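You operate a simulated robot arm through the tools that you are given. There is no shell and no other tool.

Carry out the task below with a simulated robot arm. There is one attempt and no reset: what you move stays moved.

JOB
The strap is too tight: slacken it and tighten it again to the green.
Fine: yellow lever up, pull the black pin, work the orange lever, yellow lever shut; the black blocks stay.

Only the result counts: the job must be done as asked and must still hold three seconds after the hand-in. Knocking over, shifting, dropping, spilling or breaking anything else fails it.

ROBOT AND FRAMES
A 7-joint arm with a two-finger parallel gripper, fixed in place. Base frame: the origin is at the foot of the arm, x ahead of it, y to its left, z up. Readings come in mm, rad, newtons and seconds.
Its first joint turns from -2.897 to 2.897 rad. Payload 1.57 kg.
The TCP is the grasp point between the finger pads, 30 mm short of the fingertips. In the tool frame z runs along the fingers and y along their closing line. The gripper opens to 110 mm. The fingers are 24 mm wide and 12 mm thick; the gripper's body (48 by 112 mm) begins 78 mm behind the TCP.
Orientation is that of the tool frame in the base frame, as [roll, pitch, yaw] about the fixed x, y, z axes, in that order (R = Rz(yaw) Ry(pitch) Rx(roll)). With the fingers straight down and closing along the base's y, the tool's x points along the base's -x, its y along +y and its z along -z.

CONTROLS
- The arm moves only by the tool move_arm. Its argument "moves" is a list of rows, each an object (a shift or turn left out is 0, a gripper value left out holds the last) with "jaw": the finger opening in mm, from 0 to 110; "linear": the shift along the base's x, y, z in mm, a list of three; "angular": the turn, a rotation vector about the base's x, y, z in degrees, a list of three. In form: [{"jaw": jaw, "linear": [dx, dy, dz], "angular": [wx, wy, wz]}, ...]. A call has 1 to 20 rows; each row shifts and turns the commanded pose from where the row before left it. A row lasts 0.2 s, in which the tool goes at most 50 mm and 0.15 rad; a call with a longer step from one row to the next is refused whole, and so is a gripper value outside its range. A pose out of reach is approached as far as the arm can. The call stops where the force on the tool passes 70 N (or 10 N more than at its start, if that is more) or the arm is blocked; 0.2 s more then pass. Each finger travels about 108 mm/s and halts on what it meets, pressing with about 38 N; the grip force reading is that of the motor and also rises with nothing between the fingers. The clock runs only during rows and for 0.2 s after the last one: add rows that do not move to give the fingers time. It gives the time, the measured TCP pose, the force on the tool (base axes), the opening and the grip force at its end, in the units of the frame above (readings bear some noise), with the torque about the TCP (base axes, N m) and any sound that the robot's microphone picked up.
- Cameras (640 x 400 px; columns grow to the right, rows downward): "scene" is fixed at [50, -499.1, 1438.3]; the picture's right is [0.08, -1.00, 0.00], its down [-0.62, -0.05, -0.78] and it looks along [0.78, 0.06, -0.63] (base axes); focal length 344 px, centre (320, 200). "wrist" rides on the gripper at [70, 16, -141] in the tool frame; the picture's right is [-0.23, 0.97, 0.00], its down [-0.86, -0.20, -0.48] and it looks along [-0.47, -0.11, 0.88] (tool axes); focal length 222 px, centre (320, 200). There is no depth. A picture from a camera that has moved, and an enlarged one, comes with that camera's place and axes in the base frame and with its lens.
- grab_frame(camera): a new picture of that camera. No time passes.
- slide_trunk(by): slides the trunk up (or, below 0, down) by that many mm; the arm rides with it, the base frame stays. It gives what a move gives, with no picture.
- close_up(camera, box): a new picture of the part [left, top, right, bottom] of that camera's present view, enlarged. No time passes.
- hand_in(): hands the job in; it is judged then, once.

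Nothing tells you positions but the pictures and the camera data. Unless the task says otherwise, let go and move clear before handing in.

The tools are called after "Request:" by a JSON object that holds its "api" and its "payload". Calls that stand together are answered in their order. move_arm: Moves the arm, as the interface text tells. Its arguments: {"type":"object","properties":{"moves":{"type":"array"}},"required":["moves"]} The other tools are called the same way: slide_trunk (by) slides the trunk up or down; grab_frame (camera) takes a picture; close_up (camera, box) takes an enlarged picture of a part of a camera's view; hand_in () hands the job in.

At the start:

```text
clock: 0.0
tool_pos: [419.4, -553.3, 1189.9]
orientation: [-3.141, 0.001, -3.14]
force: [0.2, -0.2, -0.2]
moment: [-0.01, -0.02, 0.02]
grip_width: 110.0
finger_force: 0.2
trunk travel left (down, up): [-425.0, 185.0]
```

scene: 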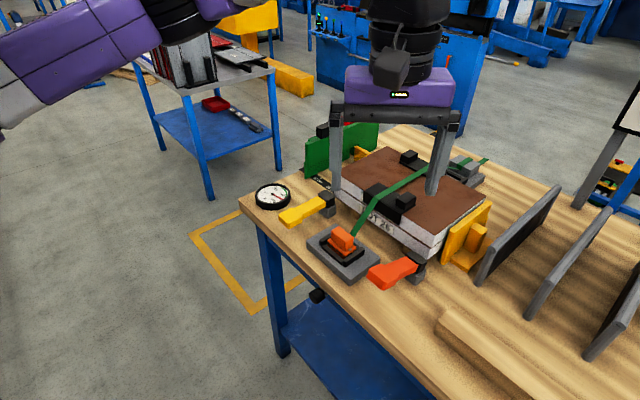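
wrist: 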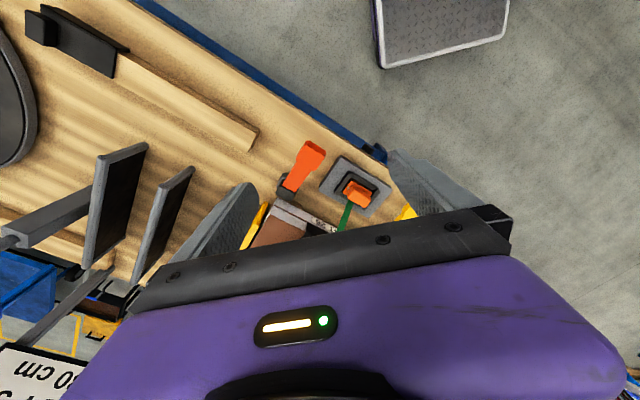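

I see a workbench with a strapped brown block, a dial gauge, a yellow lever, an orange lever on a ratchet base, and another red-orange lever. I'll take enlarged views to identify each part before moving.

Request:
{"api": "close_up", "payload": {"camera": "scene", "box": [240, 130, 400, 230]}}

Request:
{"api": "close_up", "payload": {"camera": "scene", "box": [290, 190, 450, 290]}}

Request:
{"api": "close_up", "payload": {"camera": "scene", "box": [360, 130, 520, 230]}}

Request:
{"api": "close_up", "payload": {"camera": "scene", "box": [245, 170, 309, 210]}}

Request:
{"api": "close_up", "payload": {"camera": "wrist", "box": [230, 120, 430, 245]}}

```text
4.00 times, centred on (320, 180) of scene
camera zoom: at [50.0, -499.1, 1438.3], right [0.08, -1.0, 0.0], down [-0.62, -0.05, -0.78], along [0.78, 0.06, -0.63], focal length 1378 px, centre (320, 280)
```

zoom: 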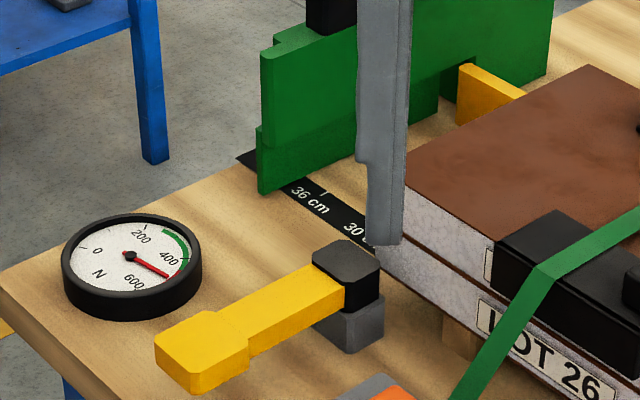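

```text
4.00 times, centred on (370, 240) of scene
camera zoom: at [50.0, -499.1, 1438.3], right [0.08, -1.0, 0.0], down [-0.62, -0.05, -0.78], along [0.78, 0.06, -0.63], focal length 1378 px, centre (120, 40)
```

zoom: 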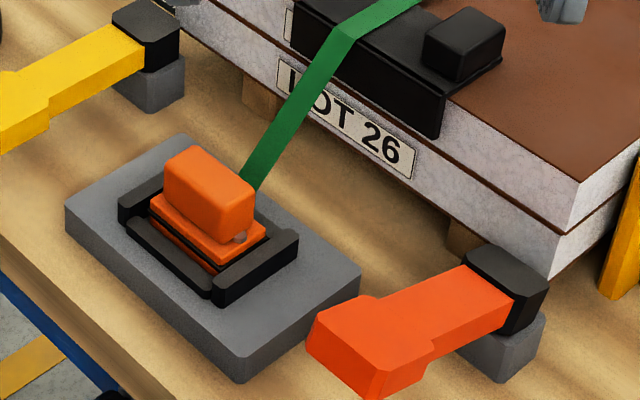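

```text
4.00 times, centred on (440, 180) of scene
camera zoom: at [50.0, -499.1, 1438.3], right [0.08, -1.0, 0.0], down [-0.62, -0.05, -0.78], along [0.78, 0.06, -0.63], focal length 1378 px, centre (-160, 280)
```

zoom: 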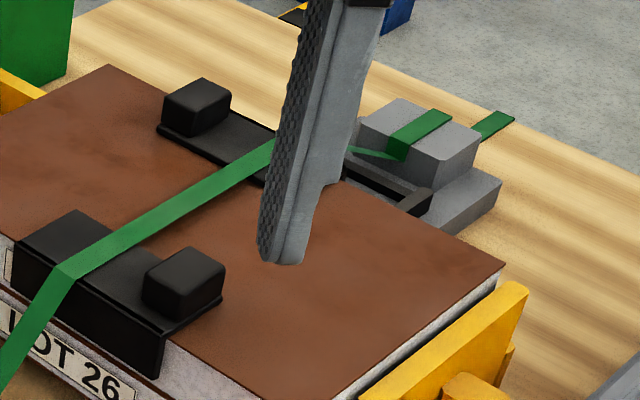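

```text
10.00 times, centred on (277, 190) of scene
camera zoom: at [50.0, -499.1, 1438.3], right [0.08, -1.0, 0.0], down [-0.62, -0.05, -0.78], along [0.78, 0.06, -0.63], focal length 3445 px, centre (750, 300)
```

zoom: 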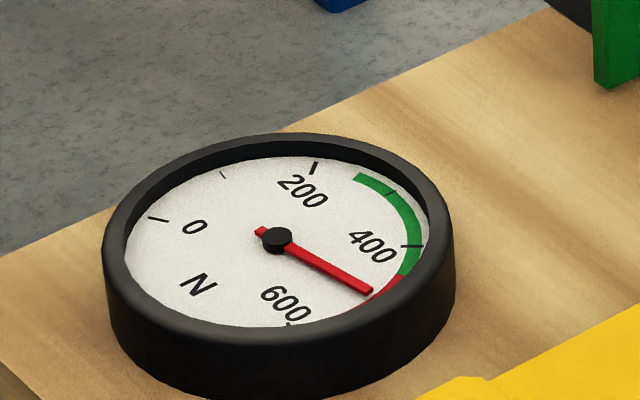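

```text
3.20 times, centred on (330, 182) of wrist
camera zoom: at [349.2, -537.2, 1333.4], right [0.23, 0.97, 0.0], down [0.86, -0.2, 0.48], along [0.47, -0.11, -0.88], focal length 711 px, centre (288, 256)
```

zoom: 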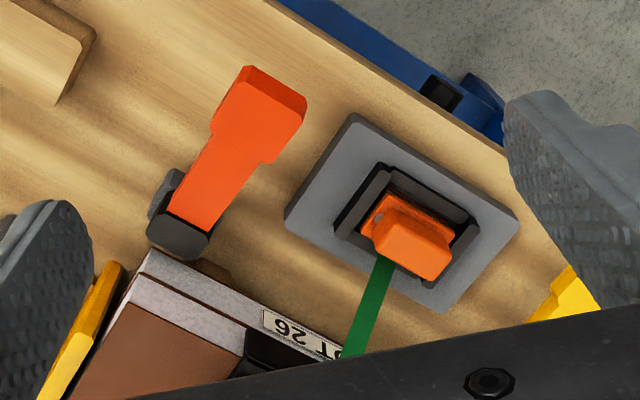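

The gauge reads about 490 N, above the green band (about 280–440). I still need to find the black pin, so I'll enlarge more areas, including the knob under the table edge.

Request:
{"api": "close_up", "payload": {"camera": "scene", "box": [270, 260, 366, 320]}}

Request:
{"api": "close_up", "payload": {"camera": "scene", "box": [305, 215, 385, 265]}}

Request:
{"api": "close_up", "payload": {"camera": "scene", "box": [360, 235, 440, 295]}}

Request:
{"api": "close_up", "payload": {"camera": "scene", "box": [270, 180, 350, 230]}}

Request:
{"api": "close_up", "payload": {"camera": "scene", "box": [300, 110, 380, 160]}}

Request:
{"api": "close_up", "payload": {"camera": "scene", "box": [430, 150, 530, 270]}}

Request:
{"api": "close_up", "payload": {"camera": "wrist", "box": [280, 130, 440, 230]}}

```text
6.67 times, centred on (318, 290) of scene
camera zoom: at [50.0, -499.1, 1438.3], right [0.08, -1.0, 0.0], down [-0.62, -0.05, -0.78], along [0.78, 0.06, -0.63], focal length 2296 px, centre (333, -400)
```

zoom: 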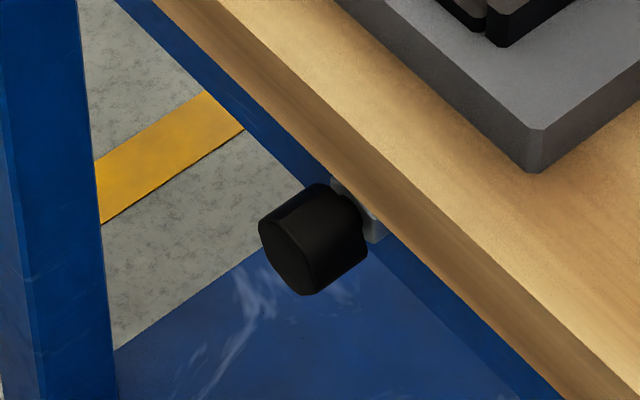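

```text
8.00 times, centred on (345, 240) of scene
camera zoom: at [50.0, -499.1, 1438.3], right [0.08, -1.0, 0.0], down [-0.62, -0.05, -0.78], along [0.78, 0.06, -0.63], focal length 2756 px, centre (120, -120)
```

zoom: 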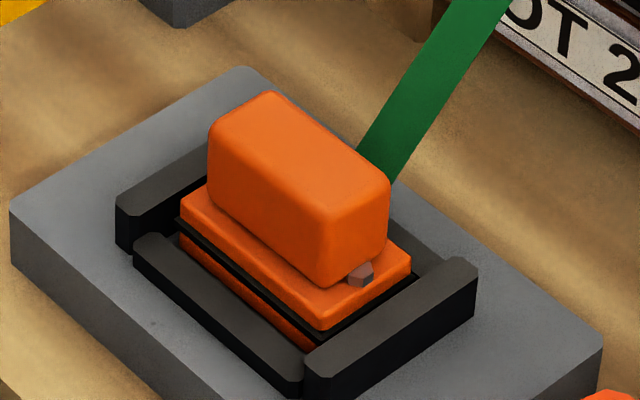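

```text
6.67 times, centred on (400, 265) of scene
camera zoom: at [50.0, -499.1, 1438.3], right [0.08, -1.0, 0.0], down [-0.62, -0.05, -0.78], along [0.78, 0.06, -0.63], focal length 2296 px, centre (-213, -233)
```

zoom: 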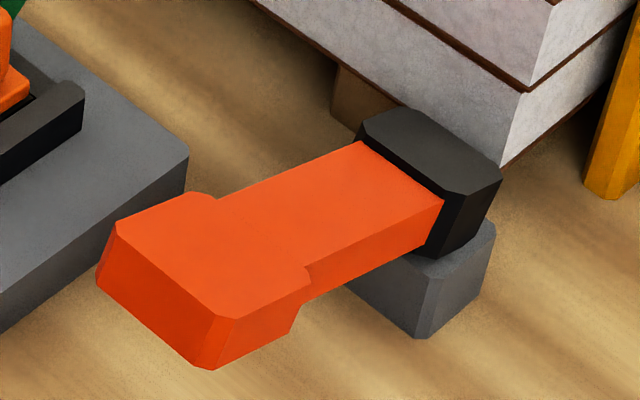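

```text
8.00 times, centred on (310, 205) of scene
camera zoom: at [50.0, -499.1, 1438.3], right [0.08, -1.0, 0.0], down [-0.62, -0.05, -0.78], along [0.78, 0.06, -0.63], focal length 2756 px, centre (400, 160)
```

zoom: 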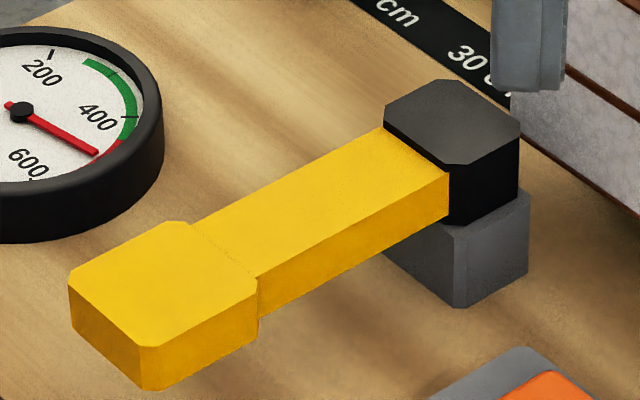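

```text
8.00 times, centred on (340, 135) of scene
camera zoom: at [50.0, -499.1, 1438.3], right [0.08, -1.0, 0.0], down [-0.62, -0.05, -0.78], along [0.78, 0.06, -0.63], focal length 2756 px, centre (160, 720)
```

zoom: 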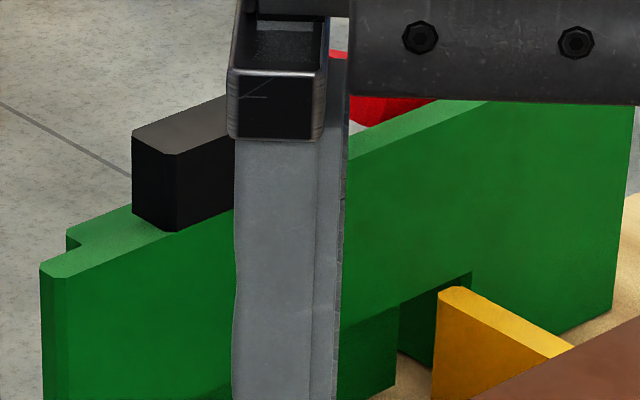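

```text
3.33 times, centred on (480, 210) of scene
camera zoom: at [50.0, -499.1, 1438.3], right [0.08, -1.0, 0.0], down [-0.62, -0.05, -0.78], along [0.78, 0.06, -0.63], focal length 1148 px, centre (-213, 167)
```

zoom: 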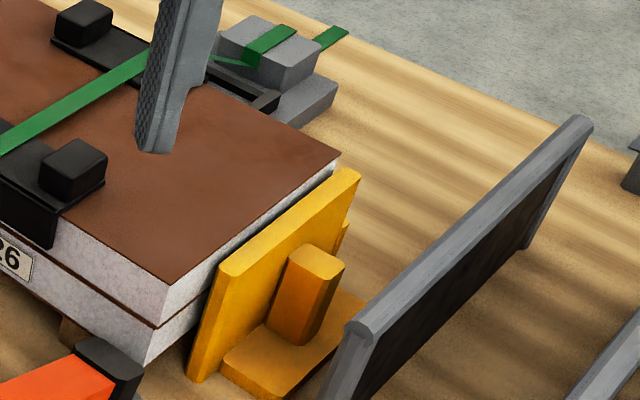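

```text
4.00 times, centred on (360, 180) of wrist
camera zoom: at [349.2, -537.2, 1333.4], right [0.23, 0.97, 0.0], down [0.86, -0.2, 0.48], along [0.47, -0.11, -0.88], focal length 888 px, centre (160, 280)
```

zoom: 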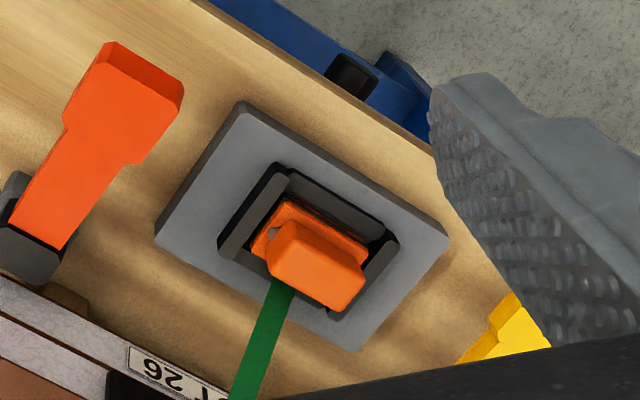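

The black pin looks like a knob sticking out of the table's front rail, at about [531, -454, 766]. The yellow lever is near [721, -420, 880] and the red-orange lever near [530, -625, 880]. I'll turn the wrist toward the table and move to a better viewpoint.

Request:
{"api": "move_arm", "payload": {"moves": [{"linear": [5, 20, -5], "angular": [0, 0, -6.3]}, {"linear": [5, 20, -5], "angular": [0, 0, -6.3]}, {"linear": [5, 20, -5], "angular": [0, 0, -6.3]}, {"linear": [5, 20, -5], "angular": [0, 0, -6.3]}, {"linear": [5, 20, -5], "angular": [0, 0, -6.3]}, {"linear": [5, 20, -5], "angular": [0, 0, -6.3]}, {"linear": [5, 20, -5], "angular": [0, 0, -6.2]}]}}

Request:
{"api": "grab_frame", "payload": {"camera": "wrist"}}

Request:
{"api": "grab_frame", "payload": {"camera": "scene"}}

```text
clock: 1.6
tool_pos: [454.1, -413.3, 1155.7]
orientation: [-3.141, 0.0, 2.371]
force: [0.4, -0.3, 0.8]
moment: [0.07, -0.02, -0.01]
grip_width: 109.8
finger_force: 0.0
trunk travel left (down, up): [-425.0, 185.0]
```

```text
taken
camera wrist: at [415.1, -353.2, 1298.3], right [0.84, 0.54, 0.0], down [0.48, -0.74, 0.48], along [0.26, -0.4, -0.88], focal length 222 px, centre (320, 200)
```

wrist: 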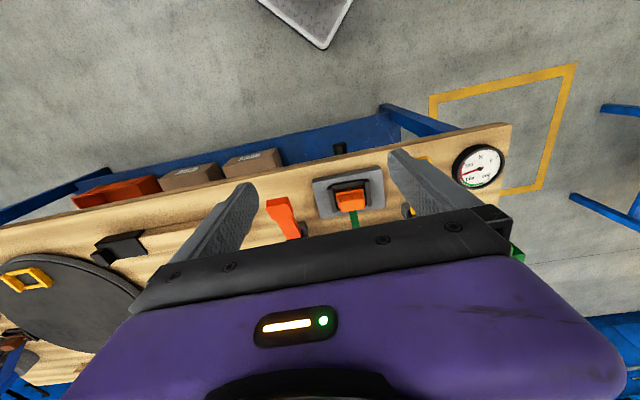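

```text
taken
```

scene: 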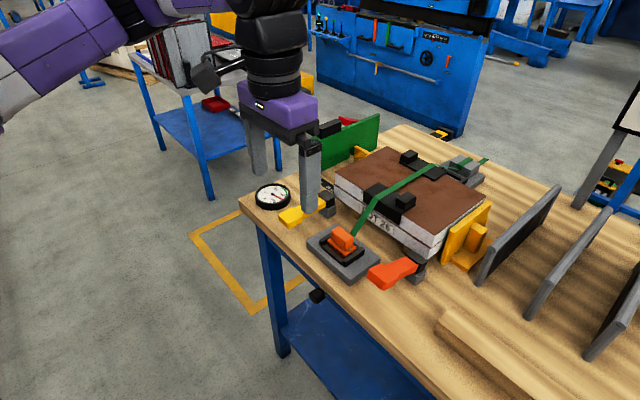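

From here the gauge, levers, tensioner and pin are all partly in view. I'll enlarge them.

Request:
{"api": "close_up", "payload": {"camera": "wrist", "box": [300, 130, 420, 230]}}

Request:
{"api": "close_up", "payload": {"camera": "wrist", "box": [400, 120, 520, 220]}}

Request:
{"api": "close_up", "payload": {"camera": "wrist", "box": [240, 140, 360, 240]}}

Request:
{"api": "close_up", "payload": {"camera": "scene", "box": [310, 120, 520, 270]}}

```text
4.00 times, centred on (360, 180) of wrist
camera zoom: at [415.1, -353.2, 1298.3], right [0.84, 0.54, 0.0], down [0.48, -0.74, 0.48], along [0.26, -0.4, -0.88], focal length 888 px, centre (160, 280)
```

zoom: 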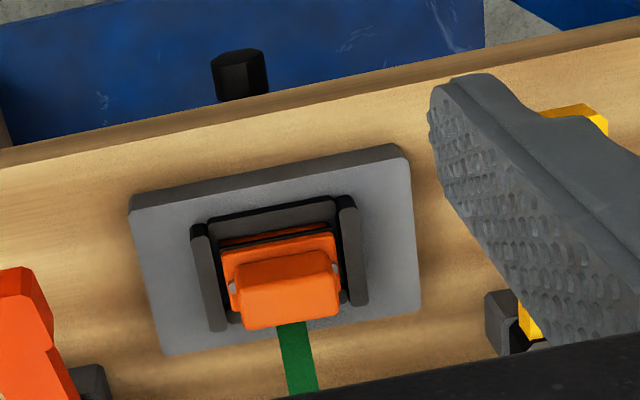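

```text
4.00 times, centred on (460, 170) of wrist
camera zoom: at [415.1, -353.2, 1298.3], right [0.84, 0.54, 0.0], down [0.48, -0.74, 0.48], along [0.26, -0.4, -0.88], focal length 888 px, centre (-240, 320)
```

zoom: 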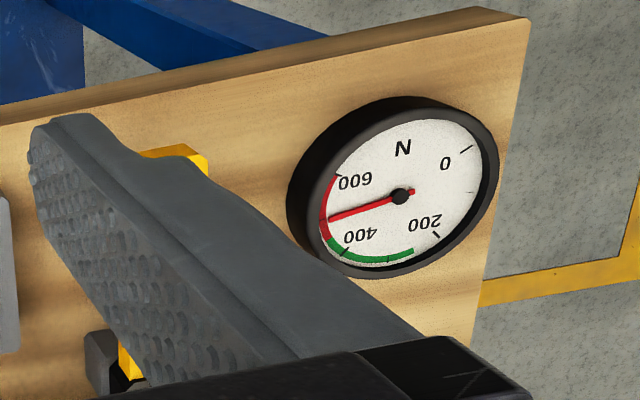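

```text
4.00 times, centred on (300, 190) of wrist
camera zoom: at [415.1, -353.2, 1298.3], right [0.84, 0.54, 0.0], down [0.48, -0.74, 0.48], along [0.26, -0.4, -0.88], focal length 888 px, centre (400, 240)
```

zoom: 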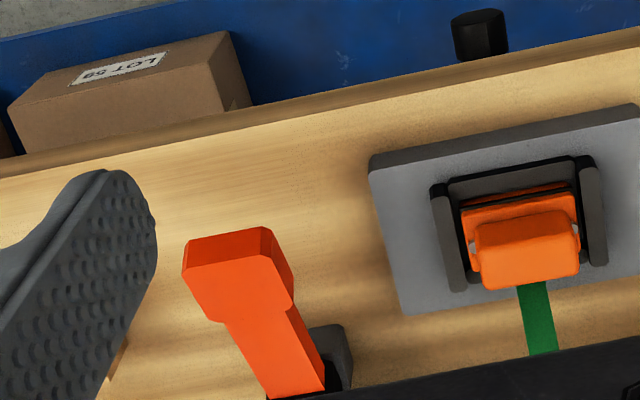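

```text
2.67 times, centred on (415, 195) of scene
camera zoom: at [50.0, -499.1, 1438.3], right [0.08, -1.0, 0.0], down [-0.62, -0.05, -0.78], along [0.78, 0.06, -0.63], focal length 919 px, centre (67, 213)
```

zoom: 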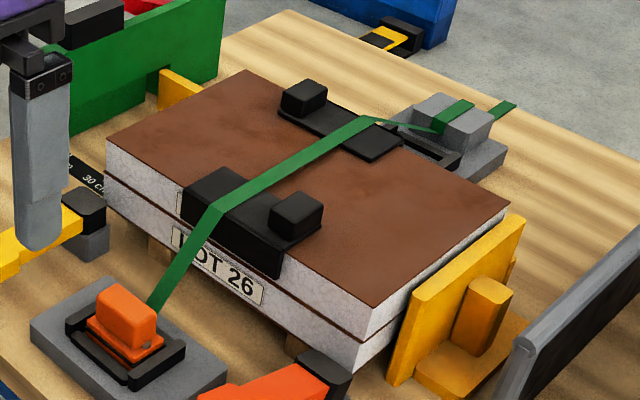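

There's another yellow-and-black item behind the stack at the far table edge, so I'll check that before deciding which yellow lever is meant. I'll also take a finer look at the orange tensioner.

Request:
{"api": "close_up", "payload": {"camera": "scene", "box": [420, 115, 468, 145]}}

Request:
{"api": "close_up", "payload": {"camera": "wrist", "box": [325, 165, 389, 205]}}

Request:
{"api": "close_up", "payload": {"camera": "scene", "box": [440, 140, 504, 190]}}

Request:
{"api": "close_up", "payload": {"camera": "scene", "box": [330, 170, 442, 240]}}

Request:
{"api": "close_up", "payload": {"camera": "wrist", "box": [320, 130, 360, 160]}}

```text
13.33 times, centred on (444, 130) of scene
camera zoom: at [50.0, -499.1, 1438.3], right [0.08, -1.0, 0.0], down [-0.62, -0.05, -0.78], along [0.78, 0.06, -0.63], focal length 4593 px, centre (-1333, 1133)
```

zoom: 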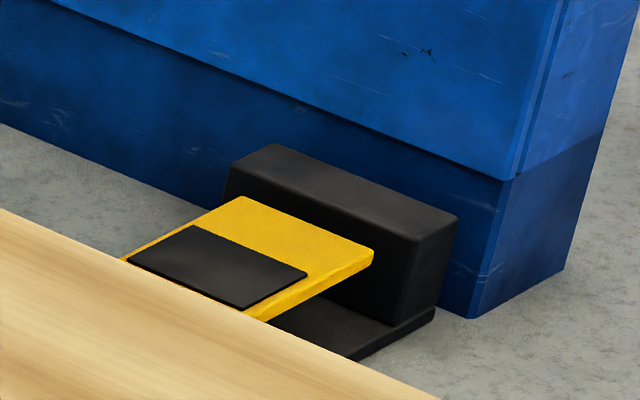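

```text
10.00 times, centred on (357, 185) of wrist
camera zoom: at [415.1, -353.2, 1298.3], right [0.84, 0.54, 0.0], down [0.48, -0.74, 0.48], along [0.26, -0.4, -0.88], focal length 2221 px, centre (-50, 350)
```

zoom: 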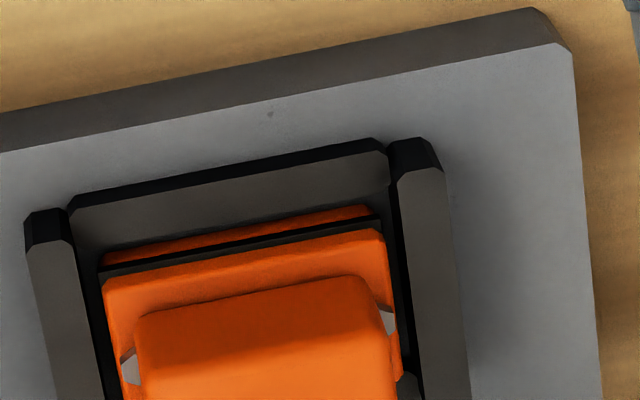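

```text
8.00 times, centred on (472, 165) of scene
camera zoom: at [50.0, -499.1, 1438.3], right [0.08, -1.0, 0.0], down [-0.62, -0.05, -0.78], along [0.78, 0.06, -0.63], focal length 2756 px, centre (-896, 480)
```

zoom: 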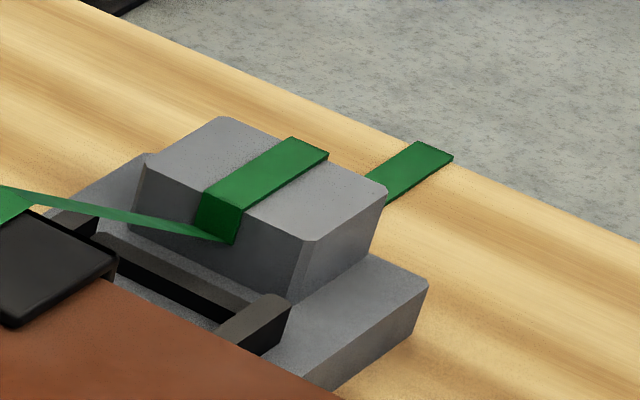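

```text
5.71 times, centred on (386, 205) of scene
camera zoom: at [50.0, -499.1, 1438.3], right [0.08, -1.0, 0.0], down [-0.62, -0.05, -0.78], along [0.78, 0.06, -0.63], focal length 1968 px, centre (-57, 171)
```

zoom: 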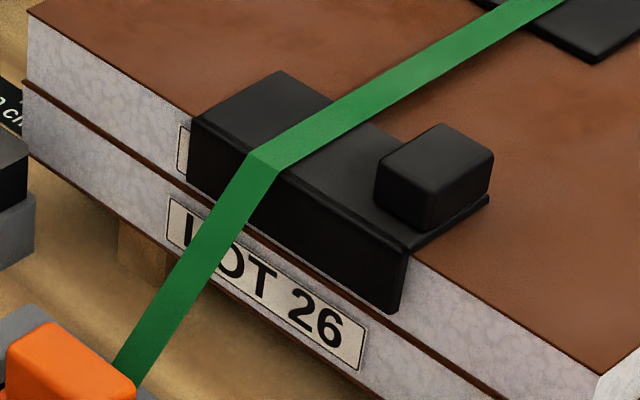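

```text
13.33 times, centred on (340, 145) of wrist
camera zoom: at [415.1, -353.2, 1298.3], right [0.84, 0.54, 0.0], down [0.48, -0.74, 0.48], along [0.26, -0.4, -0.88], focal length 2962 px, centre (53, 933)
```

zoom: 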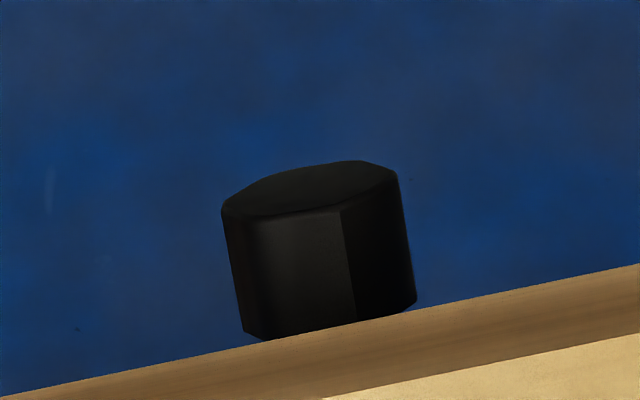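

The far yellow item is on the floor behind the table, so it isn't part of this job. I'll shift along the table edge and lower the trunk for a closer, unobstructed view of the yellow lever.

Request:
{"api": "move_arm", "payload": {"moves": [{"linear": [17, 17, 0]}, {"linear": [17, 17, 0]}, {"linear": [17, 17, 0]}, {"linear": [17, 17, 0]}, {"linear": [17, 17, 0]}]}}

Request:
{"api": "slide_trunk", "payload": {"by": -130}}

Request:
{"api": "grab_frame", "payload": {"camera": "wrist"}}

Request:
{"api": "grab_frame", "payload": {"camera": "scene"}}

```text
clock: 2.8
tool_pos: [538.4, -328.3, 1155.9]
orientation: [3.142, 0.0, 2.374]
force: [0.4, -0.3, 0.3]
moment: [0.0, -0.05, -0.04]
grip_width: 110.0
finger_force: 0.1
trunk travel left (down, up): [-425.0, 185.0]
```

```text
clock: 4.4
tool_pos: [538.6, -329.1, 1024.9]
orientation: [3.141, 0.0, 2.372]
force: [-0.1, 0.2, -0.4]
moment: [-0.01, -0.01, -0.02]
grip_width: 110.0
finger_force: 0.0
trunk travel left (down, up): [-295.0, 315.0]
```

```text
taken
camera wrist: at [500.0, -268.8, 1168.5], right [0.84, 0.54, 0.0], down [0.48, -0.74, 0.48], along [0.26, -0.4, -0.88], focal length 222 px, centre (320, 200)
```

wrist: 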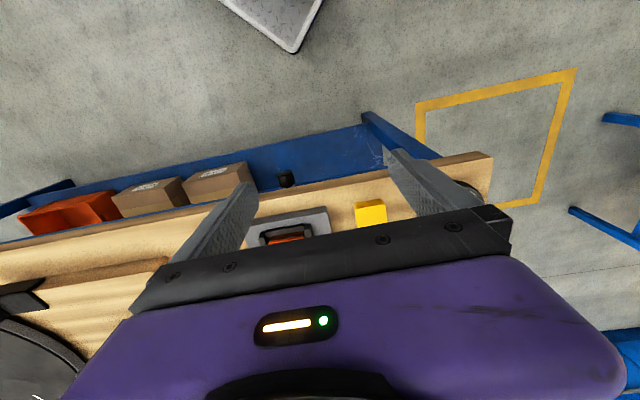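

```text
taken
```

scene: 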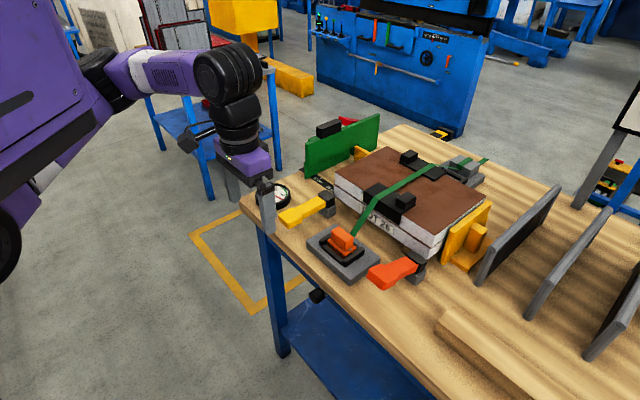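

The gripper hides most of the yellow lever. I'll tilt the tool so the camera looks further in over the table.

Request:
{"api": "move_arm", "payload": {"moves": [{"linear": [0, 0, 10], "angular": [-5.6, -5.8, 0]}, {"linear": [0, 0, 10], "angular": [-5.6, -5.8, 0]}, {"linear": [0, 0, 10], "angular": [-5.6, -5.8, 0]}, {"linear": [0, 0, 10], "angular": [-5.6, -5.8, 0]}]}}

Request:
{"api": "grab_frame", "payload": {"camera": "wrist"}}

```text
clock: 5.4
tool_pos: [538.5, -329.5, 1065.2]
orientation: [3.141, 0.563, 2.373]
force: [0.7, 0.0, -1.0]
moment: [0.0, -0.03, -0.01]
grip_width: 110.0
finger_force: 0.0
trunk travel left (down, up): [-295.0, 315.0]
```

```text
taken
camera wrist: at [452.9, -224.6, 1149.6], right [0.81, 0.57, 0.12], down [0.2, -0.47, 0.86], along [0.55, -0.68, -0.49], focal length 222 px, centre (320, 200)
```

wrist: 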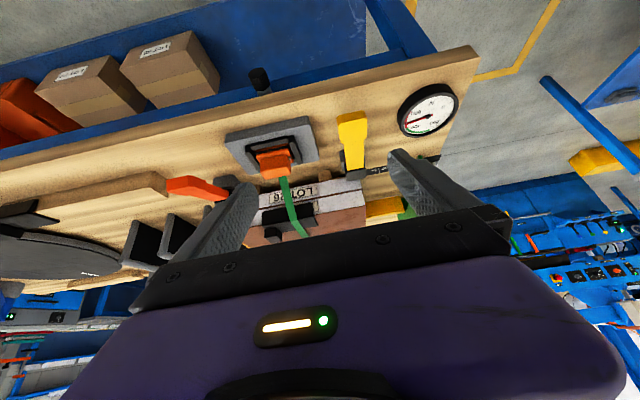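

Now I have a full, upside-down view of the layout. I'll zoom in to triangulate it.

Request:
{"api": "close_up", "payload": {"camera": "wrist", "box": [310, 80, 470, 180]}}

Request:
{"api": "close_up", "payload": {"camera": "wrist", "box": [150, 100, 330, 212]}}

Request:
{"api": "close_up", "payload": {"camera": "wrist", "box": [220, 50, 316, 110]}}

Request:
{"api": "close_up", "payload": {"camera": "wrist", "box": [220, 150, 396, 260]}}

```text
4.00 times, centred on (390, 130) of wrist
camera zoom: at [452.9, -224.6, 1149.6], right [0.81, 0.57, 0.12], down [0.2, -0.47, 0.86], along [0.55, -0.68, -0.49], focal length 888 px, centre (40, 480)
```

zoom: 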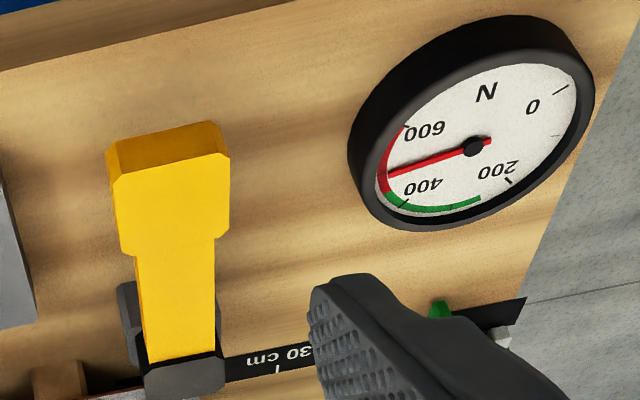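

```text
3.56 times, centred on (240, 156) of wrist
camera zoom: at [452.9, -224.6, 1149.6], right [0.81, 0.57, 0.12], down [0.2, -0.47, 0.86], along [0.55, -0.68, -0.49], focal length 790 px, centre (604, 356)
```

zoom: 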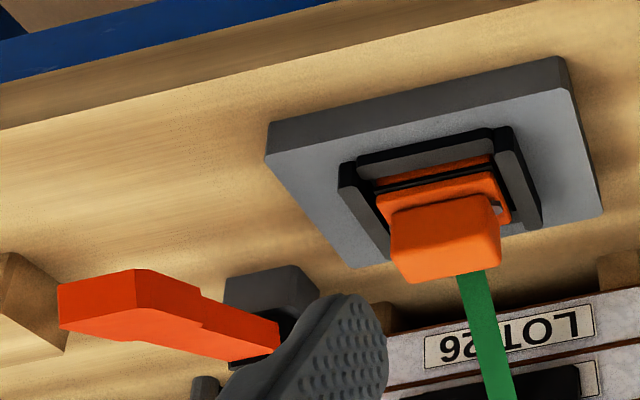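

```text
6.67 times, centred on (268, 80) of wrist
camera zoom: at [452.9, -224.6, 1149.6], right [0.81, 0.57, 0.12], down [0.2, -0.47, 0.86], along [0.55, -0.68, -0.49], focal length 1481 px, centre (667, 1000)
```

zoom: 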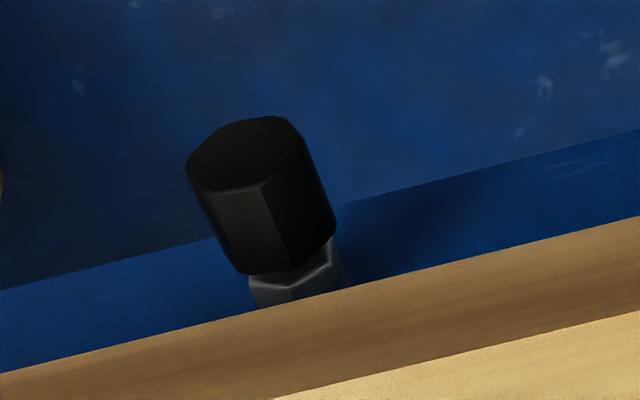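

```text
3.64 times, centred on (308, 205) of wrist
camera zoom: at [452.9, -224.6, 1149.6], right [0.81, 0.57, 0.12], down [0.2, -0.47, 0.86], along [0.55, -0.68, -0.49], focal length 808 px, centre (364, 182)
```

zoom: 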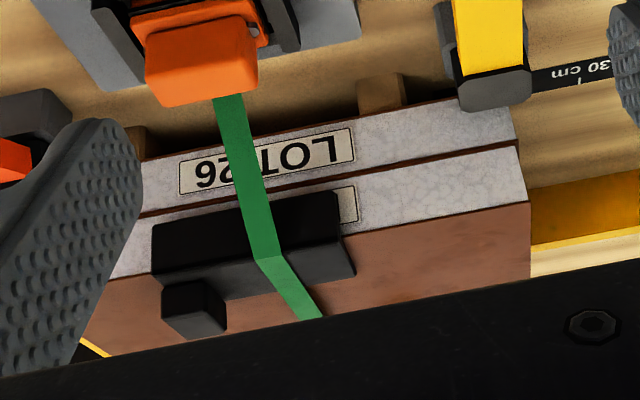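

By triangulation, the jig sits at 45° to the base. The yellow lever is horizontal, with its tip near [646, -364, 894] and its hinge face near [732, -450, 893]. I take the orange lever to be the red-orange one, raised about 23°. The pin knob is at about [540, -454, 757]. I'll straighten the tool, align it to the jig and hover above the yellow handle.

Request:
{"api": "move_arm", "payload": {"moves": [{"jaw": 75, "linear": [19.7, -7.5, -5], "angular": [5.6, 5.8, 0]}, {"linear": [19.7, -7.5, -5], "angular": [5.6, 5.8, 0]}, {"linear": [19.7, -7.5, -5], "angular": [5.6, 5.8, 0]}, {"linear": [19.7, -7.5, -5], "angular": [5.6, 5.8, 0]}, {"linear": [19.6, -7.5, -5], "angular": [0, 0, -0.5]}, {"linear": [19.6, -7.5, -5], "angular": [0, 0, -0.5]}, {}]}}

Request:
{"api": "slide_trunk", "payload": {"by": -85}}

Request:
{"api": "grab_frame", "payload": {"camera": "wrist"}}

Request:
{"api": "close_up", "payload": {"camera": "scene", "box": [240, 130, 400, 230]}}

```text
clock: 7.0
tool_pos: [656.6, -373.4, 1036.1]
orientation: [-3.141, -0.001, 2.356]
force: [-1.0, 0.0, -1.3]
moment: [-0.03, 0.0, 0.01]
grip_width: 74.9
finger_force: 0.1
trunk travel left (down, up): [-295.0, 315.0]
```

```text
clock: 8.2
tool_pos: [655.8, -374.3, 950.7]
orientation: [-3.141, 0.0, 2.356]
force: [-0.6, 0.7, -0.4]
moment: [0.02, 0.0, 0.0]
grip_width: 74.8
finger_force: 0.1
trunk travel left (down, up): [-210.0, 400.0]
```

```text
taken
camera wrist: at [618.4, -312.8, 1094.5], right [0.85, 0.53, 0.0], down [0.46, -0.75, 0.48], along [0.25, -0.41, -0.88], focal length 222 px, centre (320, 200)
```

wrist: 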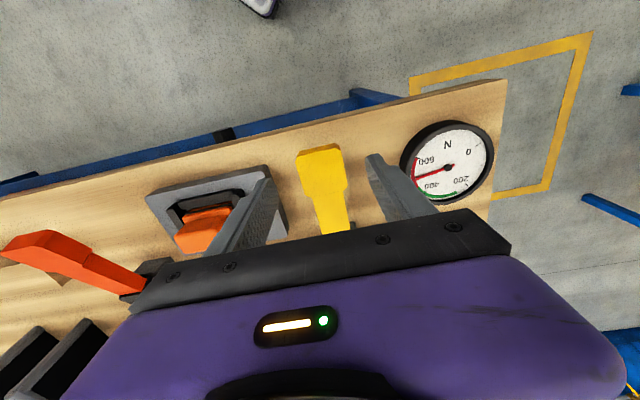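

```text
4.00 times, centred on (320, 180) of scene
camera zoom: at [50.0, -499.1, 1438.3], right [0.08, -1.0, 0.0], down [-0.62, -0.05, -0.78], along [0.78, 0.06, -0.63], focal length 1378 px, centre (320, 280)
```

zoom: 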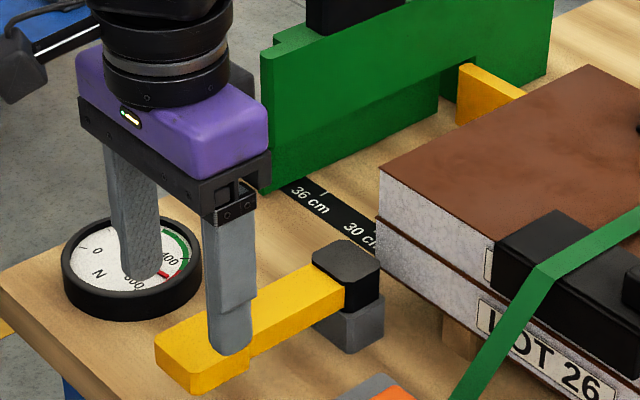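

The fingers straddle the yellow handle and line up with it. I'll descend to handle height and close on its sides.

Request:
{"api": "move_arm", "payload": {"moves": [{"linear": [0, 0, -20]}, {"linear": [0, 0, -20]}, {"linear": [0, 0, -22]}, {"jaw": 30}, {"jaw": 30}, {"jaw": 30}, {"jaw": 30}]}}

Request:
{"api": "close_up", "payload": {"camera": "scene", "box": [240, 130, 400, 230]}}

```text
clock: 9.8
tool_pos: [656.1, -373.6, 889.0]
orientation: [3.141, -0.003, 2.355]
force: [1.0, 1.3, -2.5]
moment: [0.17, 0.24, 0.31]
grip_width: 44.0
finger_force: 44.9
trunk travel left (down, up): [-210.0, 400.0]
```

```text
4.00 times, centred on (320, 180) of scene
camera zoom: at [50.0, -499.1, 1438.3], right [0.08, -1.0, 0.0], down [-0.62, -0.05, -0.78], along [0.78, 0.06, -0.63], focal length 1378 px, centre (320, 280)
```

zoom: 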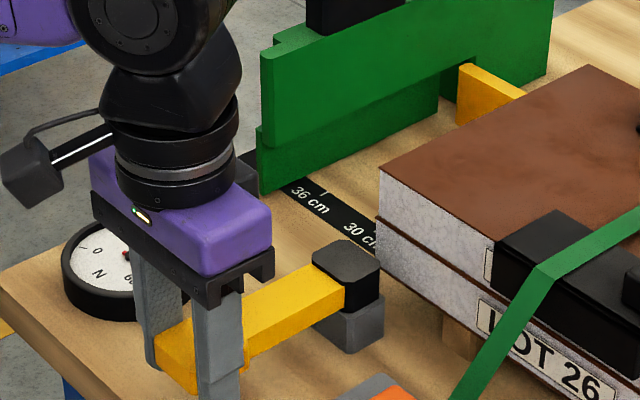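

The handle is held, with the jaw at 44 mm. I'll lift it gently along the hinge arc and check the force.

Request:
{"api": "move_arm", "payload": {"moves": [{"linear": [0.2, -0.2, 6.4]}, {"linear": [0.7, -0.7, 6.4]}, {"linear": [1.0, -1.0, 6.4]}, {"linear": [1.2, -1.2, 6.3]}]}}

Request:
{"api": "close_up", "payload": {"camera": "scene", "box": [240, 130, 400, 230]}}

```text
clock: 10.8
tool_pos: [657.8, -375.7, 914.1]
orientation: [3.139, -0.001, 2.357]
force: [-3.6, 13.7, -9.7]
moment: [0.89, 0.97, 0.08]
grip_width: 43.8
finger_force: 44.6
trunk travel left (down, up): [-210.0, 400.0]
```

```text
4.00 times, centred on (320, 180) of scene
camera zoom: at [50.0, -499.1, 1438.3], right [0.08, -1.0, 0.0], down [-0.62, -0.05, -0.78], along [0.78, 0.06, -0.63], focal length 1378 px, centre (320, 280)
```

zoom: 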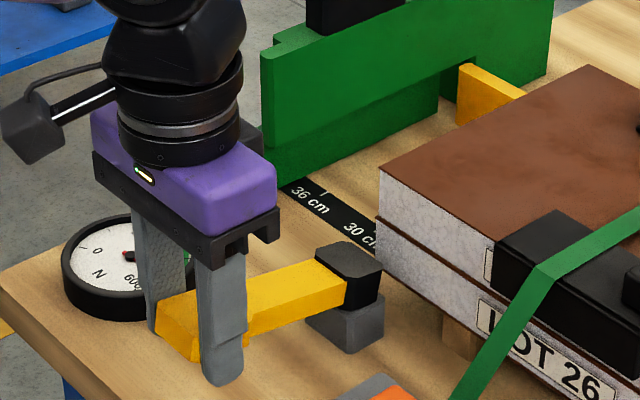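

The lever is rising with light force. I made the inward shift slightly too large, so I'll correct that and continue along the arc.

Request:
{"api": "move_arm", "payload": {"moves": [{"linear": [0.5, -0.5, 6.2]}, {"linear": [0.7, -0.7, 6.2]}, {"linear": [1.6, -1.6, 6]}, {"linear": [1.6, -1.6, 6]}, {"linear": [2.1, -2.1, 5.8]}, {"linear": [2.1, -2.1, 5.7]}, {"linear": [2.5, -2.5, 5.3]}, {"linear": [2.5, -2.5, 5.3]}, {"linear": [2.9, -2.9, 5]}, {"linear": [2.9, -2.9, 5]}]}}

Request:
{"api": "close_up", "payload": {"camera": "scene", "box": [240, 130, 400, 230]}}

```text
clock: 13.0
tool_pos: [680.3, -396.1, 972.5]
orientation: [-3.139, 0.005, 2.359]
force: [-0.6, -0.2, -0.5]
moment: [-0.01, 0.0, 0.03]
grip_width: 30.0
finger_force: 0.2
trunk travel left (down, up): [-210.0, 400.0]
```

```text
4.00 times, centred on (320, 180) of scene
camera zoom: at [50.0, -499.1, 1438.3], right [0.08, -1.0, 0.0], down [-0.62, -0.05, -0.78], along [0.78, 0.06, -0.63], focal length 1378 px, centre (320, 280)
```

zoom: 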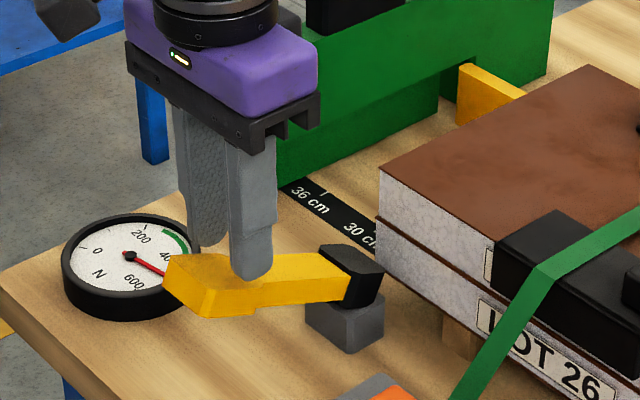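

My grip slipped off when the pads twisted, leaving the yellow lever raised about 20° and holding there. I'll switch to pushing from below: fingers closed, tool tilted about 50°, brought in under the lever from outside the table edge.

Request:
{"api": "move_arm", "payload": {"moves": [{"jaw": 30, "linear": [0, 0, 25]}, {"jaw": 0, "linear": [-10.4, 10.1, 1], "angular": [-5.05, -5.05, 0]}, {"linear": [-10.4, 10.1, 1], "angular": [-5.05, -5.05, 0]}, {"linear": [-10.4, 10.1, 1], "angular": [-5.05, -5.05, 0]}, {"linear": [-10.4, 10.1, 1], "angular": [-5.05, -5.05, 0]}, {"linear": [-10.4, 10.1, 1], "angular": [-5.05, -5.05, 0]}, {"linear": [-10.4, 10.1, 1], "angular": [-5.05, -5.05, 0]}, {"linear": [-10.4, 10.1, 1], "angular": [-5.05, -5.05, 0]}, {}]}}

Request:
{"api": "grab_frame", "payload": {"camera": "wrist"}}

Request:
{"api": "close_up", "payload": {"camera": "scene", "box": [220, 130, 380, 230]}}

```text
clock: 15.0
tool_pos: [606.5, -324.6, 1004.3]
orientation: [-3.141, 0.878, 2.358]
force: [0.0, -0.3, -0.7]
moment: [0.01, 0.02, -0.02]
grip_width: 0.0
finger_force: 21.1
trunk travel left (down, up): [-210.0, 400.0]
```

```text
taken
camera wrist: at [508.9, -205.5, 1042.7], right [0.79, 0.59, 0.17], down [-0.01, -0.27, 0.96], along [0.61, -0.76, -0.21], focal length 222 px, centre (320, 200)
```

wrist: 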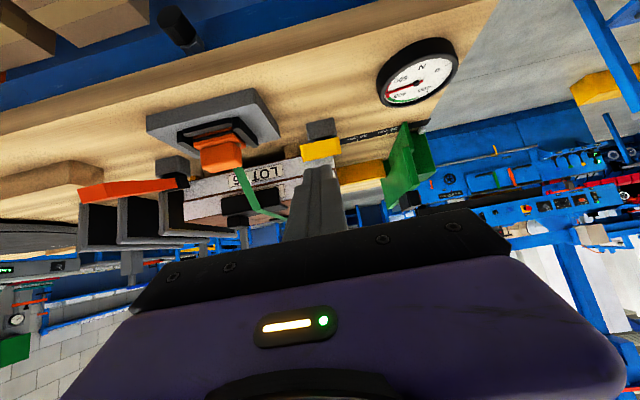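

```text
4.00 times, centred on (300, 180) of scene
camera zoom: at [50.0, -499.1, 1438.3], right [0.08, -1.0, 0.0], down [-0.62, -0.05, -0.78], along [0.78, 0.06, -0.63], focal length 1378 px, centre (400, 280)
```

zoom: 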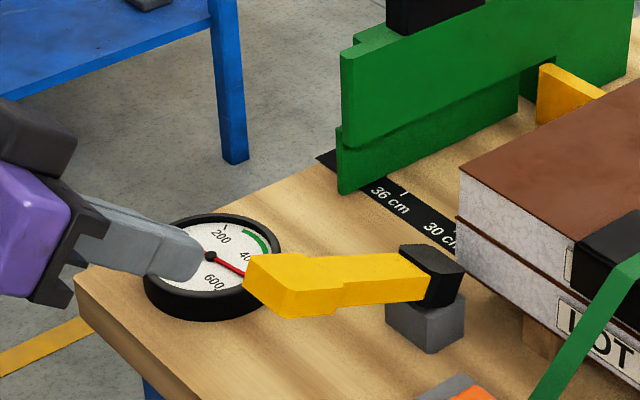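

The closed fingers are outside the table, in line with the lever. I'll descend and then slide in beneath it.

Request:
{"api": "move_arm", "payload": {"moves": [{"linear": [0, 0, -25]}, {"linear": [0, 0, -25]}, {"linear": [0, 0, -25]}, {"linear": [0, 0, -26]}, {}]}}

Request:
{"api": "grab_frame", "payload": {"camera": "wrist"}}

Request:
{"api": "close_up", "payload": {"camera": "scene", "box": [220, 130, 380, 230]}}

```text
clock: 16.2
tool_pos: [623.5, -345.7, 909.7]
orientation: [3.141, 0.871, 2.356]
force: [-0.6, 0.6, -0.3]
moment: [-0.04, 0.0, 0.0]
grip_width: 0.1
finger_force: 21.1
out of reach, approached as far as the arm can: row 1, 2, 3, 4
trunk travel left (down, up): [-210.0, 400.0]
```

```text
taken
camera wrist: at [526.3, -225.8, 948.4], right [0.79, 0.59, 0.17], down [-0.01, -0.27, 0.96], along [0.61, -0.76, -0.21], focal length 222 px, centre (320, 200)
```

wrist: 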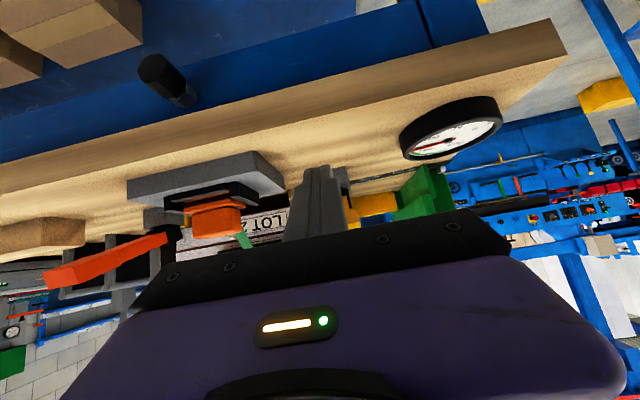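

```text
4.00 times, centred on (300, 180) of scene
camera zoom: at [50.0, -499.1, 1438.3], right [0.08, -1.0, 0.0], down [-0.62, -0.05, -0.78], along [0.78, 0.06, -0.63], focal length 1378 px, centre (400, 280)
```

zoom: 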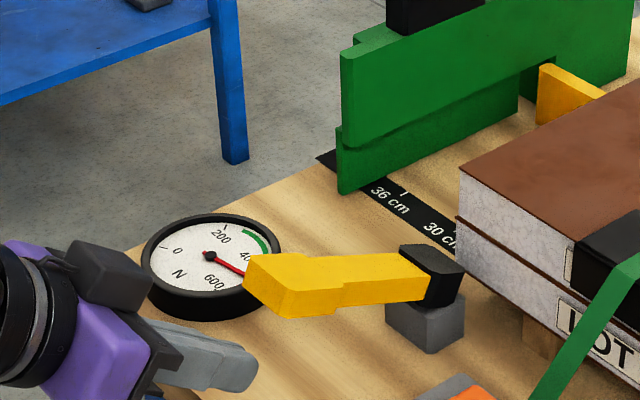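

The arm is near its inner reach limit, so the tool ended up a little inboard. Moving inward goes back into reach; I'll take a small step to see how the commanded pose responds.

Request:
{"api": "move_arm", "payload": {"moves": [{"linear": [10, -10, 0]}, {"linear": [10, -10, 0]}, {}]}}

```text
clock: 17.0
tool_pos: [643.9, -365.7, 909.4]
orientation: [3.141, 0.872, 2.357]
force: [0.1, 0.2, 0.3]
moment: [0.05, 0.0, -0.01]
grip_width: 0.0
finger_force: 20.7
trunk travel left (down, up): [-210.0, 400.0]
```

The command follows the measured pose, and the fingers now sit just under the lever. I'll push up and inward.

Request:
{"api": "move_arm", "payload": {"moves": [{"linear": [3.1, -2.5, 8]}, {"linear": [3.1, -2.5, 8]}, {"linear": [3.1, -2.5, 8]}, {"linear": [3.1, -2.5, 8]}, {"linear": [3.1, -2.5, 8]}, {"linear": [3.1, -2.5, 8]}]}}

Request:
{"api": "close_up", "payload": {"camera": "scene", "box": [220, 130, 380, 230]}}

```text
clock: 17.9
tool_pos: [646.8, -366.4, 921.3]
orientation: [3.141, 0.835, 2.353]
force: [-4.0, 4.2, -10.8]
moment: [-0.01, 0.06, 0.0]
grip_width: 0.0
finger_force: 21.1
trunk travel left (down, up): [-210.0, 400.0]
stopped in row 4: the force on the tool passed its limit at 78 N (the readings are from after the stop); the commanded pose is now the measured one
```

```text
4.00 times, centred on (300, 180) of scene
camera zoom: at [50.0, -499.1, 1438.3], right [0.08, -1.0, 0.0], down [-0.62, -0.05, -0.78], along [0.78, 0.06, -0.63], focal length 1378 px, centre (400, 280)
```

zoom: 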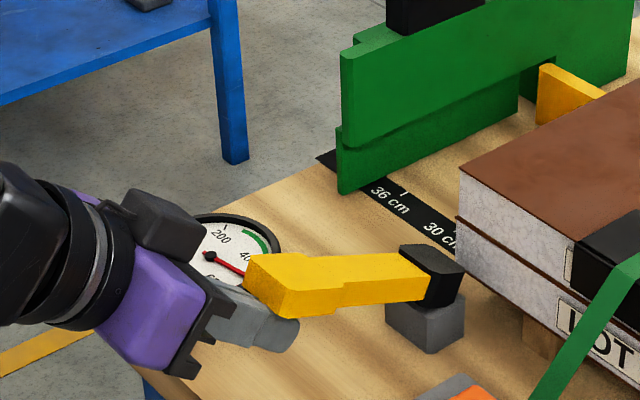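

The lever didn't move under 78 N, so it's at its upper stop, about 20° above its shut position. I'll take that as "yellow lever up" and back off. Next I'll ease the tilt and move along outside the table edge toward the pin.

Request:
{"api": "move_arm", "payload": {"moves": [{"linear": [0, 0, -8]}, {"linear": [-6, 6, 0], "angular": [4.5, 4.5, 0]}, {"linear": [-10, 10, 0], "angular": [4.5, 4.5, 0]}, {"linear": [-12, 12, 0]}, {"linear": [-12, 12, 5]}, {}]}}

Request:
{"api": "close_up", "payload": {"camera": "scene", "box": [220, 130, 380, 230]}}

Request:
{"api": "grab_frame", "payload": {"camera": "wrist"}}

```text
clock: 19.2
tool_pos: [608.8, -327.9, 920.6]
orientation: [3.141, 0.617, 2.356]
force: [-0.4, 0.3, -0.5]
moment: [0.0, -0.02, -0.03]
grip_width: 0.0
finger_force: 21.1
trunk travel left (down, up): [-210.0, 400.0]
```

```text
4.00 times, centred on (300, 180) of scene
camera zoom: at [50.0, -499.1, 1438.3], right [0.08, -1.0, 0.0], down [-0.62, -0.05, -0.78], along [0.78, 0.06, -0.63], focal length 1378 px, centre (400, 280)
```

zoom: 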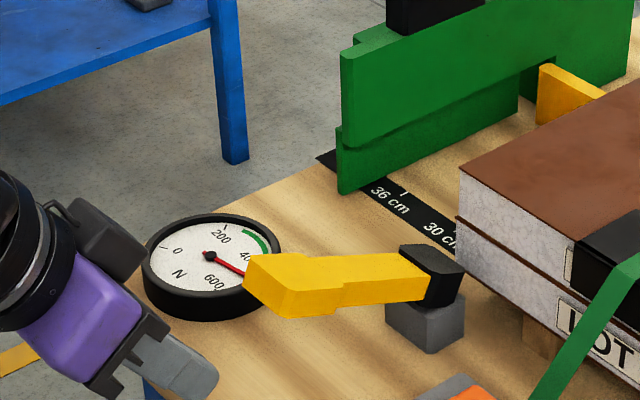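

```text
taken
camera wrist: at [521.9, -218.7, 996.3], right [0.82, 0.56, 0.13], down [0.16, -0.44, 0.89], along [0.55, -0.71, -0.45], focal length 222 px, centre (320, 200)
```

wrist: 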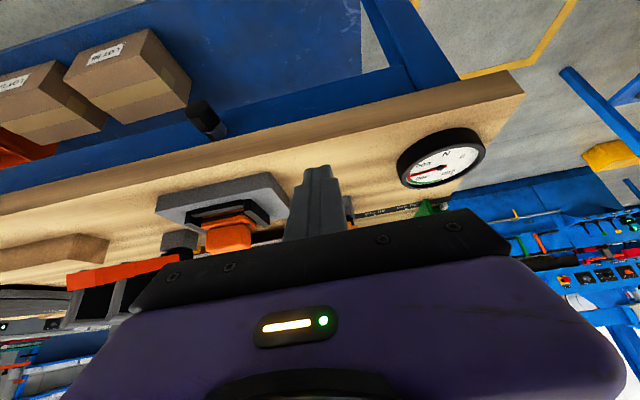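

The pin is visible at the lower rail. I'll slide along to its position at a safe height, then lower the trunk.

Request:
{"api": "move_arm", "payload": {"moves": [{"jaw": 60, "linear": [-20, -19, 8]}, {"linear": [-20, -19, 8]}, {"linear": [-20, -19, 8]}, {"linear": [-20, -19, 8]}, {"linear": [-20, -19, 8]}, {}]}}

Request:
{"api": "grab_frame", "payload": {"camera": "wrist"}}

Request:
{"api": "grab_frame", "payload": {"camera": "scene"}}

```text
clock: 20.6
tool_pos: [505.5, -422.9, 955.3]
orientation: [-3.121, 0.601, 2.37]
force: [-0.4, -0.4, 0.0]
moment: [-0.05, 0.0, -0.04]
grip_width: 59.9
finger_force: 0.1
trunk travel left (down, up): [-210.0, 400.0]
```

```text
taken
camera wrist: at [421.4, -313.7, 1034.8], right [0.82, 0.56, 0.11], down [0.18, -0.44, 0.88], along [0.54, -0.7, -0.46], focal length 222 px, centre (320, 200)
```

wrist: 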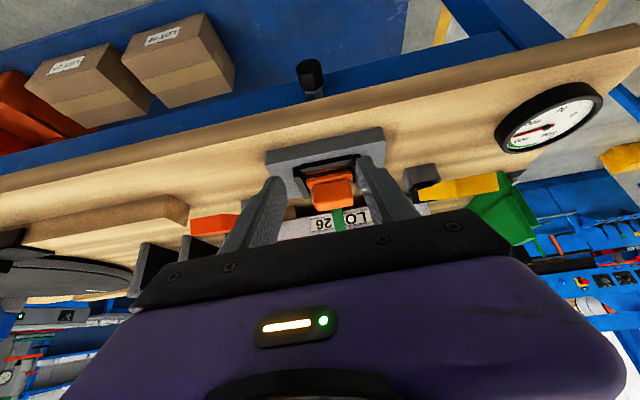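

```text
taken
```

scene: 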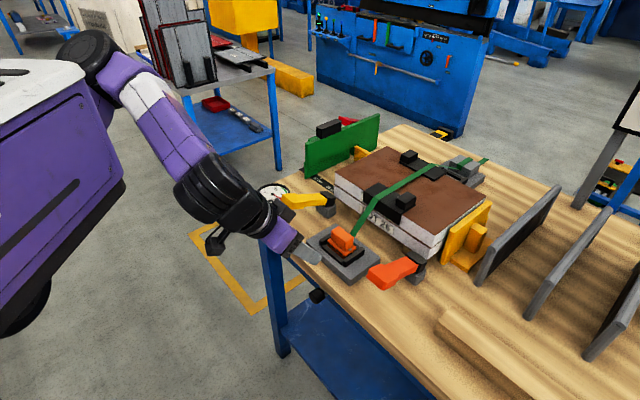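

The gripper is lined up outward of the pin and clear of the table edge. I'll lower the trunk.

Request:
{"api": "slide_trunk", "payload": {"by": -140}}

Request:
{"api": "grab_frame", "payload": {"camera": "wrist"}}

Request:
{"api": "close_up", "payload": {"camera": "scene", "box": [250, 230, 378, 310]}}

```text
clock: 22.3
tool_pos: [506.0, -422.7, 814.6]
orientation: [-3.124, 0.597, 2.365]
force: [-0.6, -0.9, -0.3]
moment: [-0.04, 0.02, -0.01]
grip_width: 60.0
finger_force: 0.0
trunk travel left (down, up): [-70.0, 540.0]
```

```text
taken
camera wrist: at [420.5, -313.9, 893.6], right [0.82, 0.56, 0.11], down [0.18, -0.44, 0.88], along [0.54, -0.7, -0.46], focal length 222 px, centre (320, 200)
```

wrist: 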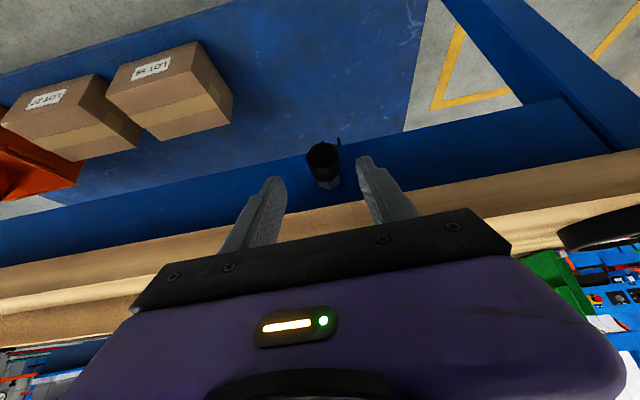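

```text
5.00 times, centred on (314, 270) of scene
camera zoom: at [50.0, -499.1, 1438.3], right [0.08, -1.0, 0.0], down [-0.62, -0.05, -0.78], along [0.78, 0.06, -0.63], focal length 1722 px, centre (350, -150)
```

zoom: 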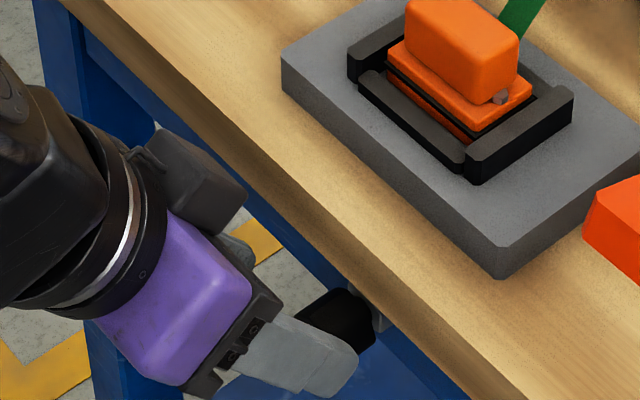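

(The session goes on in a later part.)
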